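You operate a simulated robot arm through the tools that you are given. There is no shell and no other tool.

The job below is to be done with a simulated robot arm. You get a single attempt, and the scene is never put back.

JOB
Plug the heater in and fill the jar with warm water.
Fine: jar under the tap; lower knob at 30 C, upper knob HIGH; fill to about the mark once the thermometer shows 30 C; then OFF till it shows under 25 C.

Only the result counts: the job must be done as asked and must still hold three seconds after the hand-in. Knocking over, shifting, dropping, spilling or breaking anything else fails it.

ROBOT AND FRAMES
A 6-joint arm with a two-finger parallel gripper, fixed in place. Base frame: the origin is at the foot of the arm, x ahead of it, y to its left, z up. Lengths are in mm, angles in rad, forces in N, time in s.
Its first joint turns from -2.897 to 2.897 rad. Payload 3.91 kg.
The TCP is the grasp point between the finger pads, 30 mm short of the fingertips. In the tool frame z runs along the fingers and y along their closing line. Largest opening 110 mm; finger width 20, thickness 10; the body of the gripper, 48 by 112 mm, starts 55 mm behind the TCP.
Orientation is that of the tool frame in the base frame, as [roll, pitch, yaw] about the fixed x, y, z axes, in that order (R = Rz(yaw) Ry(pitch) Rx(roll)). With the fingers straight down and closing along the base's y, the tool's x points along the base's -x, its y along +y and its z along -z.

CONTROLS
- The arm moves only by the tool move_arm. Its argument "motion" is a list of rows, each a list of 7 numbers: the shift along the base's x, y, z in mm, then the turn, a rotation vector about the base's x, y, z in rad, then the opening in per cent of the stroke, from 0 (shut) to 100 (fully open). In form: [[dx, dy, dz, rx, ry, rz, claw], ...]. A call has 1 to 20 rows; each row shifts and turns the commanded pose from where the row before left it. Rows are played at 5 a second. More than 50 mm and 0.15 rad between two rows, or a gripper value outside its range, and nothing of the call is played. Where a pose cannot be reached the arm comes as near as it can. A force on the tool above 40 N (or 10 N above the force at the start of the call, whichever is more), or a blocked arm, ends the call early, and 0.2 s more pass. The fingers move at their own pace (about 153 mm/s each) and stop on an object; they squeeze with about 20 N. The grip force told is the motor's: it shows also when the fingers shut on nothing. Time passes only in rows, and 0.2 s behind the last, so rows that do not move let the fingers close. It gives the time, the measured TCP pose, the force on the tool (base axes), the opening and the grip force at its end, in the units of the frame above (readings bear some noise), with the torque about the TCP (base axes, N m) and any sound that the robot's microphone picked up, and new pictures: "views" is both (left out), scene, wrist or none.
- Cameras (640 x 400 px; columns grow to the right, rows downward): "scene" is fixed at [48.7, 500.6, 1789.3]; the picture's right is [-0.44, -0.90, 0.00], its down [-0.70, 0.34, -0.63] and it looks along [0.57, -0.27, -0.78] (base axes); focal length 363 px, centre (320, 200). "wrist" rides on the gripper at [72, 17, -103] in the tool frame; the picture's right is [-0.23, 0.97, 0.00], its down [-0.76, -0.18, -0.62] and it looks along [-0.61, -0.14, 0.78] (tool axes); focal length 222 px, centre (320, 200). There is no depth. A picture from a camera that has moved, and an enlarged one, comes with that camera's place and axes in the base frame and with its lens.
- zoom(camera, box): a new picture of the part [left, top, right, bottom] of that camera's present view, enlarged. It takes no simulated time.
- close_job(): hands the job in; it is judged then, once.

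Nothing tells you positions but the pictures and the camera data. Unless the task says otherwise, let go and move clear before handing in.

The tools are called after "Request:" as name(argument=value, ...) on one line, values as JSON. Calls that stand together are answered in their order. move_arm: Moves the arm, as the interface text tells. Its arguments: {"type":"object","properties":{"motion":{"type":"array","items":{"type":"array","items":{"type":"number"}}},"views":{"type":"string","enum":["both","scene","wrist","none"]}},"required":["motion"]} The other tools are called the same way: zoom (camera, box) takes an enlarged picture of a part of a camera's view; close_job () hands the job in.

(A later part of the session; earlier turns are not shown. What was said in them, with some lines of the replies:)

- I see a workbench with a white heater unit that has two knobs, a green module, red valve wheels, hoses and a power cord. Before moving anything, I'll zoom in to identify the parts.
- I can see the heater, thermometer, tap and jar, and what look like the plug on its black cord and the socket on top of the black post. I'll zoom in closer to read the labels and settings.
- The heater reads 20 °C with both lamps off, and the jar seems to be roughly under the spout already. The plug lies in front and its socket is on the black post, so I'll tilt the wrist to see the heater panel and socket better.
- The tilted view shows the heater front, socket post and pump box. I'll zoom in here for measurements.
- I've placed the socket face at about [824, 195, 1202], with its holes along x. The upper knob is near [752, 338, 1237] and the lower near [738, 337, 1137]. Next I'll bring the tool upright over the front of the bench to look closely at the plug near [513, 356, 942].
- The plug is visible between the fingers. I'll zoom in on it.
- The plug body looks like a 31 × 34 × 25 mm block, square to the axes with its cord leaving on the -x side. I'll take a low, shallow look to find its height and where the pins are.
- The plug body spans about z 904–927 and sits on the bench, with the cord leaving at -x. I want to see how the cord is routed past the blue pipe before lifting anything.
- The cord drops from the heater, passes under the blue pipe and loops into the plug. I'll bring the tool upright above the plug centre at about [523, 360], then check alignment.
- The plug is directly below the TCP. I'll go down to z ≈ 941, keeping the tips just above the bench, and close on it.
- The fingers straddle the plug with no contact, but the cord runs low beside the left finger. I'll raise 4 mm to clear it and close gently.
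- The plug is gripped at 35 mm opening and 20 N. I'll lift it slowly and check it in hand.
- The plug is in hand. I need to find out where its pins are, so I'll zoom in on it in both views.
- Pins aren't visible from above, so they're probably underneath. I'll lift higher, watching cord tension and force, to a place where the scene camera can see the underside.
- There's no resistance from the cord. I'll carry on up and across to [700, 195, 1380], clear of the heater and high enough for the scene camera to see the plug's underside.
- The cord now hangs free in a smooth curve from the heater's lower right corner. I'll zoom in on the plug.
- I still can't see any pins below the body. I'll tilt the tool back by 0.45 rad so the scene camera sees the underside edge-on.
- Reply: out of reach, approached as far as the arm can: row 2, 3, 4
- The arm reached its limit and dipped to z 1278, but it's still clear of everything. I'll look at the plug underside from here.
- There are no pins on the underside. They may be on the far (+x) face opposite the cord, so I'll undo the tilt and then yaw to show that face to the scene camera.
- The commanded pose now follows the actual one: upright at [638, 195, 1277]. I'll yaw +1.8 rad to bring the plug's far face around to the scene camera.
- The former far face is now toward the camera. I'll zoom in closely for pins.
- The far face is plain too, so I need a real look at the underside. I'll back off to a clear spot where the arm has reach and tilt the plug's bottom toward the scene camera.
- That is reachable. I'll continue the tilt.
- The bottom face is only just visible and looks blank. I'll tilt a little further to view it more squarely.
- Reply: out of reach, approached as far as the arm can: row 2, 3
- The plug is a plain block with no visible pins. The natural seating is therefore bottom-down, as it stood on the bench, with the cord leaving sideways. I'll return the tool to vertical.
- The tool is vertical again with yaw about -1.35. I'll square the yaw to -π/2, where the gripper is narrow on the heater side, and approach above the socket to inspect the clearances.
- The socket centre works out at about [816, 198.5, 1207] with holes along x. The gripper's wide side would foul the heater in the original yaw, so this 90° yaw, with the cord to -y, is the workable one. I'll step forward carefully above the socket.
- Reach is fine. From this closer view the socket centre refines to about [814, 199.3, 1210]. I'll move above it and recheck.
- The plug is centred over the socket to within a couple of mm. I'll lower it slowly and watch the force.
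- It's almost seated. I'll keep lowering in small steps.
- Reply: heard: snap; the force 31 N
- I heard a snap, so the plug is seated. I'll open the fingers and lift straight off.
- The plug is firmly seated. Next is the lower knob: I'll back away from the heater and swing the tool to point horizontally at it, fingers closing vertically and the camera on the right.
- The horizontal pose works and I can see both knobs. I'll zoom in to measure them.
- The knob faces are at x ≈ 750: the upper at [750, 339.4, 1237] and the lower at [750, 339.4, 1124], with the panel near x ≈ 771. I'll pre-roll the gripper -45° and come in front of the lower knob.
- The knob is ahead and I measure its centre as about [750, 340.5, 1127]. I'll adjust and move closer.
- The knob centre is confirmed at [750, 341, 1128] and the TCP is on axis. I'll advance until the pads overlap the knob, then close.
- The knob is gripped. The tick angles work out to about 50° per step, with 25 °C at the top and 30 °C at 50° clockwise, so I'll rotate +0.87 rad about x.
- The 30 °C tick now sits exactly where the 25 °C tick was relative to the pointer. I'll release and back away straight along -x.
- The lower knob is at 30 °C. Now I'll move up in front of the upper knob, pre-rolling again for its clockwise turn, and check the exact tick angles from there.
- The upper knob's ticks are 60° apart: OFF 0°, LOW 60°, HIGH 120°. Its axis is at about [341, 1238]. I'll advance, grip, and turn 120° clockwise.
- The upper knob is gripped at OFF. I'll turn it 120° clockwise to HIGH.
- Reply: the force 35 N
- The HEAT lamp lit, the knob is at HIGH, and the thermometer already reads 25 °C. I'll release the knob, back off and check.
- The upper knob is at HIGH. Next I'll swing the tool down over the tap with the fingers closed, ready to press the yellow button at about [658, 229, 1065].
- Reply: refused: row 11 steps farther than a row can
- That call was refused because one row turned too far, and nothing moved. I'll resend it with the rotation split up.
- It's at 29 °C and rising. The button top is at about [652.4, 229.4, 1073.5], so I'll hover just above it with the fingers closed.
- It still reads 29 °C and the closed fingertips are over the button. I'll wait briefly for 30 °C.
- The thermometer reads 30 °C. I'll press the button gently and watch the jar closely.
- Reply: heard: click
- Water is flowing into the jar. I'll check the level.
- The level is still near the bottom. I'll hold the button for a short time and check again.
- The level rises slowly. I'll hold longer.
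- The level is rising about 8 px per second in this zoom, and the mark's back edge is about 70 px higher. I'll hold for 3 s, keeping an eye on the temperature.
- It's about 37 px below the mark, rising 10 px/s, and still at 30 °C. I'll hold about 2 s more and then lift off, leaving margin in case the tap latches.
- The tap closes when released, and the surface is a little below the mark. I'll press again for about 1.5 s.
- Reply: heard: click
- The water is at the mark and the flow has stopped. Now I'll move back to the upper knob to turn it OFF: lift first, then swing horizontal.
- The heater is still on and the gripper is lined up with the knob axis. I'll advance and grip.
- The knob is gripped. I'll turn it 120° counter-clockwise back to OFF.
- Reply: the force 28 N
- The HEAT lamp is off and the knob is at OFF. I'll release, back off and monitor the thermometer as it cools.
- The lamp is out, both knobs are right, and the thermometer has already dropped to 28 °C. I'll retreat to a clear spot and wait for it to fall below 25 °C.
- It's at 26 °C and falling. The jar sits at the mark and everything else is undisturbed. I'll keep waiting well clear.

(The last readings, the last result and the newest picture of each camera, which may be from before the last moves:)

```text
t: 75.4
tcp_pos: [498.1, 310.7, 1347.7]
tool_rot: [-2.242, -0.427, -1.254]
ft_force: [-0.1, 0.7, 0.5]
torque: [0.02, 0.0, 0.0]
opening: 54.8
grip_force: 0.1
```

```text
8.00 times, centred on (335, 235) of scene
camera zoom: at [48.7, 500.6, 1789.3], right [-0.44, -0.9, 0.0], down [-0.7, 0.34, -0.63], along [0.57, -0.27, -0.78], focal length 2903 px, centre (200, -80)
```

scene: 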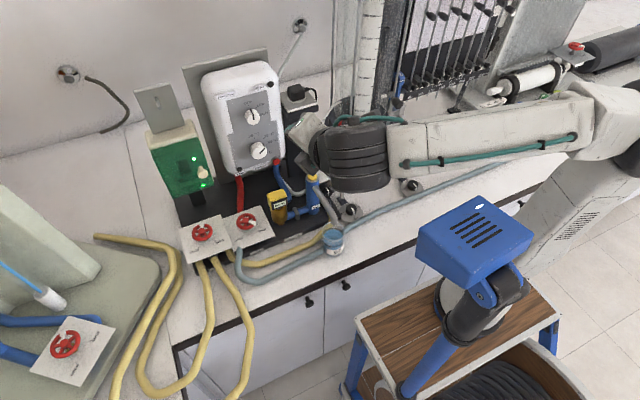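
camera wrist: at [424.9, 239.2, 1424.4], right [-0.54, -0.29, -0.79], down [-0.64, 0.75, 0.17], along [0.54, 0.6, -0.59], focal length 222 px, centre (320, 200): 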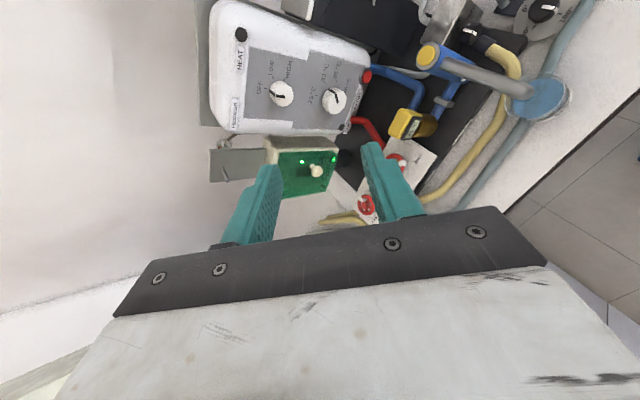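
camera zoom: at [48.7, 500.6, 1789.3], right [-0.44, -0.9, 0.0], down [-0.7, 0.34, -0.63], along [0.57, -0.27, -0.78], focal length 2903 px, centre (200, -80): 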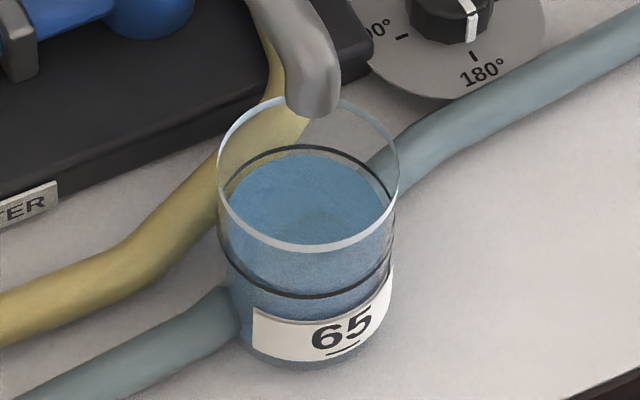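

It reads 24 °C. I'll wait a bit more for margin and double-check the level, plug and knobs before handing in.

Request:
move_arm(motion=[[0, 0, 0, 0, 0, 0, 50], [0, 0, 0, 0, 0, 0, 50], [0, 0, 0, 0, 0, 0, 50], [0, 0, 0, 0, 0, 0, 50], [0, 0, 0, 0, 0, 0, 50], [0, 0, 0, 0, 0, 0, 50], [0, 0, 0, 0, 0, 0, 50], [0, 0, 0, 0, 0, 0, 50], [0, 0, 0, 0, 0, 0, 50], [0, 0, 0, 0, 0, 0, 50], [0, 0, 0, 0, 0, 0, 50], [0, 0, 0, 0, 0, 0, 50], [0, 0, 0, 0, 0, 0, 50], [0, 0, 0, 0, 0, 0, 50], [0, 0, 0, 0, 0, 0, 50]])

Request:
zoom(camera="wrist", box=[480, 50, 600, 140])

Request:
zoom(camera="wrist", box=[200, 0, 480, 160])

Request:
zoom(camera="scene", box=[220, 60, 340, 220])

```text
t: 78.6
tcp_pos: [498.7, 311.7, 1348.8]
tool_rot: [-2.243, -0.425, -1.253]
ft_force: [-0.4, 0.7, 0.1]
torque: [0.01, -0.03, 0.01]
opening: 55.1
grip_force: 0.0
camera wrist: at [424.9, 239.2, 1424.4], right [-0.54, -0.29, -0.79], down [-0.64, 0.75, 0.17], along [0.54, 0.6, -0.59], focal length 222 px, centre (320, 200)
```

scene: 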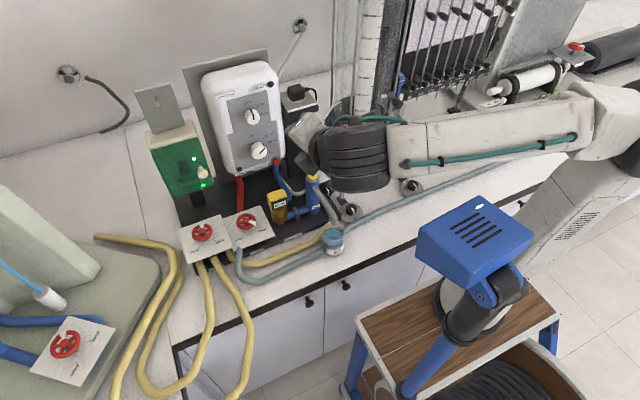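
wrist: 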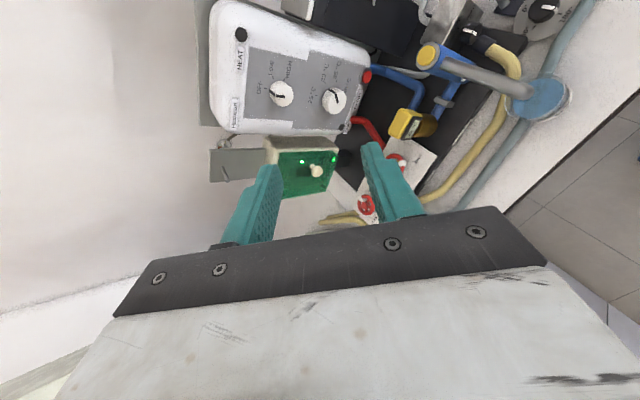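

```text
4.44 times, centred on (540, 95) of wrist
camera zoom: at [424.9, 239.2, 1424.4], right [-0.54, -0.29, -0.79], down [-0.64, 0.75, 0.17], along [0.54, 0.6, -0.59], focal length 987 px, centre (-658, 667)
```

zoom: 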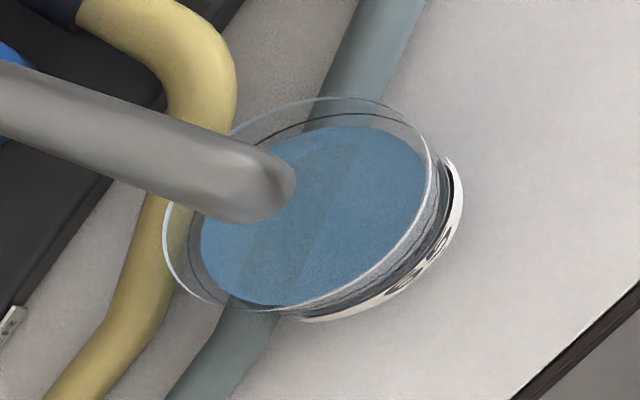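

```text
2.29 times, centred on (340, 80) of wrist
camera zoom: at [424.9, 239.2, 1424.4], right [-0.54, -0.29, -0.79], down [-0.64, 0.75, 0.17], along [0.54, 0.6, -0.59], focal length 508 px, centre (274, 474)
```

zoom: 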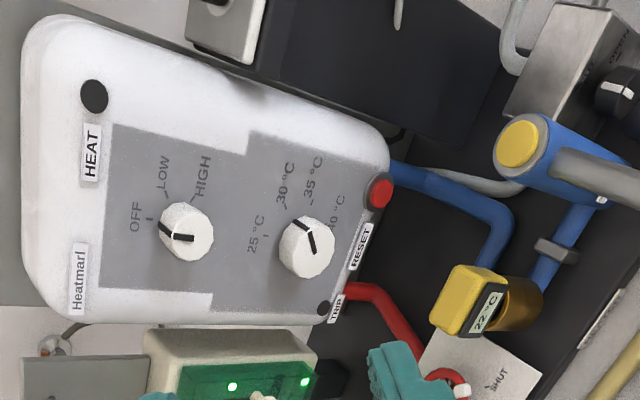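

```text
2.50 times, centred on (280, 140) of scene
camera zoom: at [48.7, 500.6, 1789.3], right [-0.44, -0.9, 0.0], down [-0.7, 0.34, -0.63], along [0.57, -0.27, -0.78], focal length 907 px, centre (420, 350)
```

zoom: 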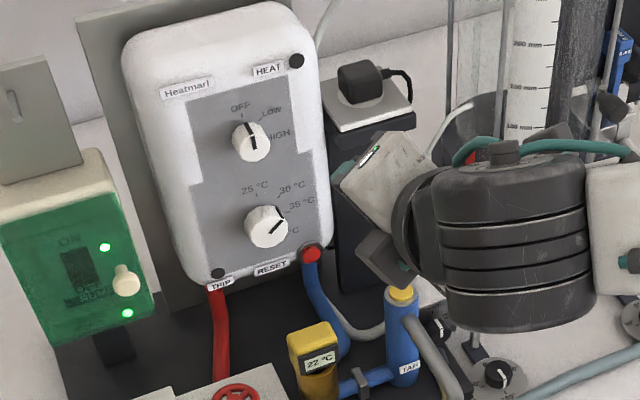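

The thermometer reads 22 °C, the upper knob is OFF and the lower is at 30 °C. The plug is seated, the jar is under the tap at its mark, and the arm is clear. I'm handing in.

Request:
close_job()

```text
The job is handed in.
```

I plugged the heater in, filled the jar with warm water, and handed the job in; I haven't seen a verdict.

- **Plug:** it snapped into the socket on the black post with the cord to the right. The HEAT lamp came on once the upper knob was turned up, so the power connection works.
- **Knobs:** the lower knob is at 30 °C. The upper knob went to HIGH for the fill and is now back at OFF.
- **Fill:** I pressed the tap only once the thermometer read 30 °C, and it stayed there through the fill. The water surface is at the mark, within a couple of millimetres as far as the camera shows. The jar was already under the spout, so I left it where it was.
- **Cooling:** with the heater OFF, the thermometer fell to 22 °C before I handed in.

The tap is closed and the arm was clear. I saw nothing else moved or spilled.
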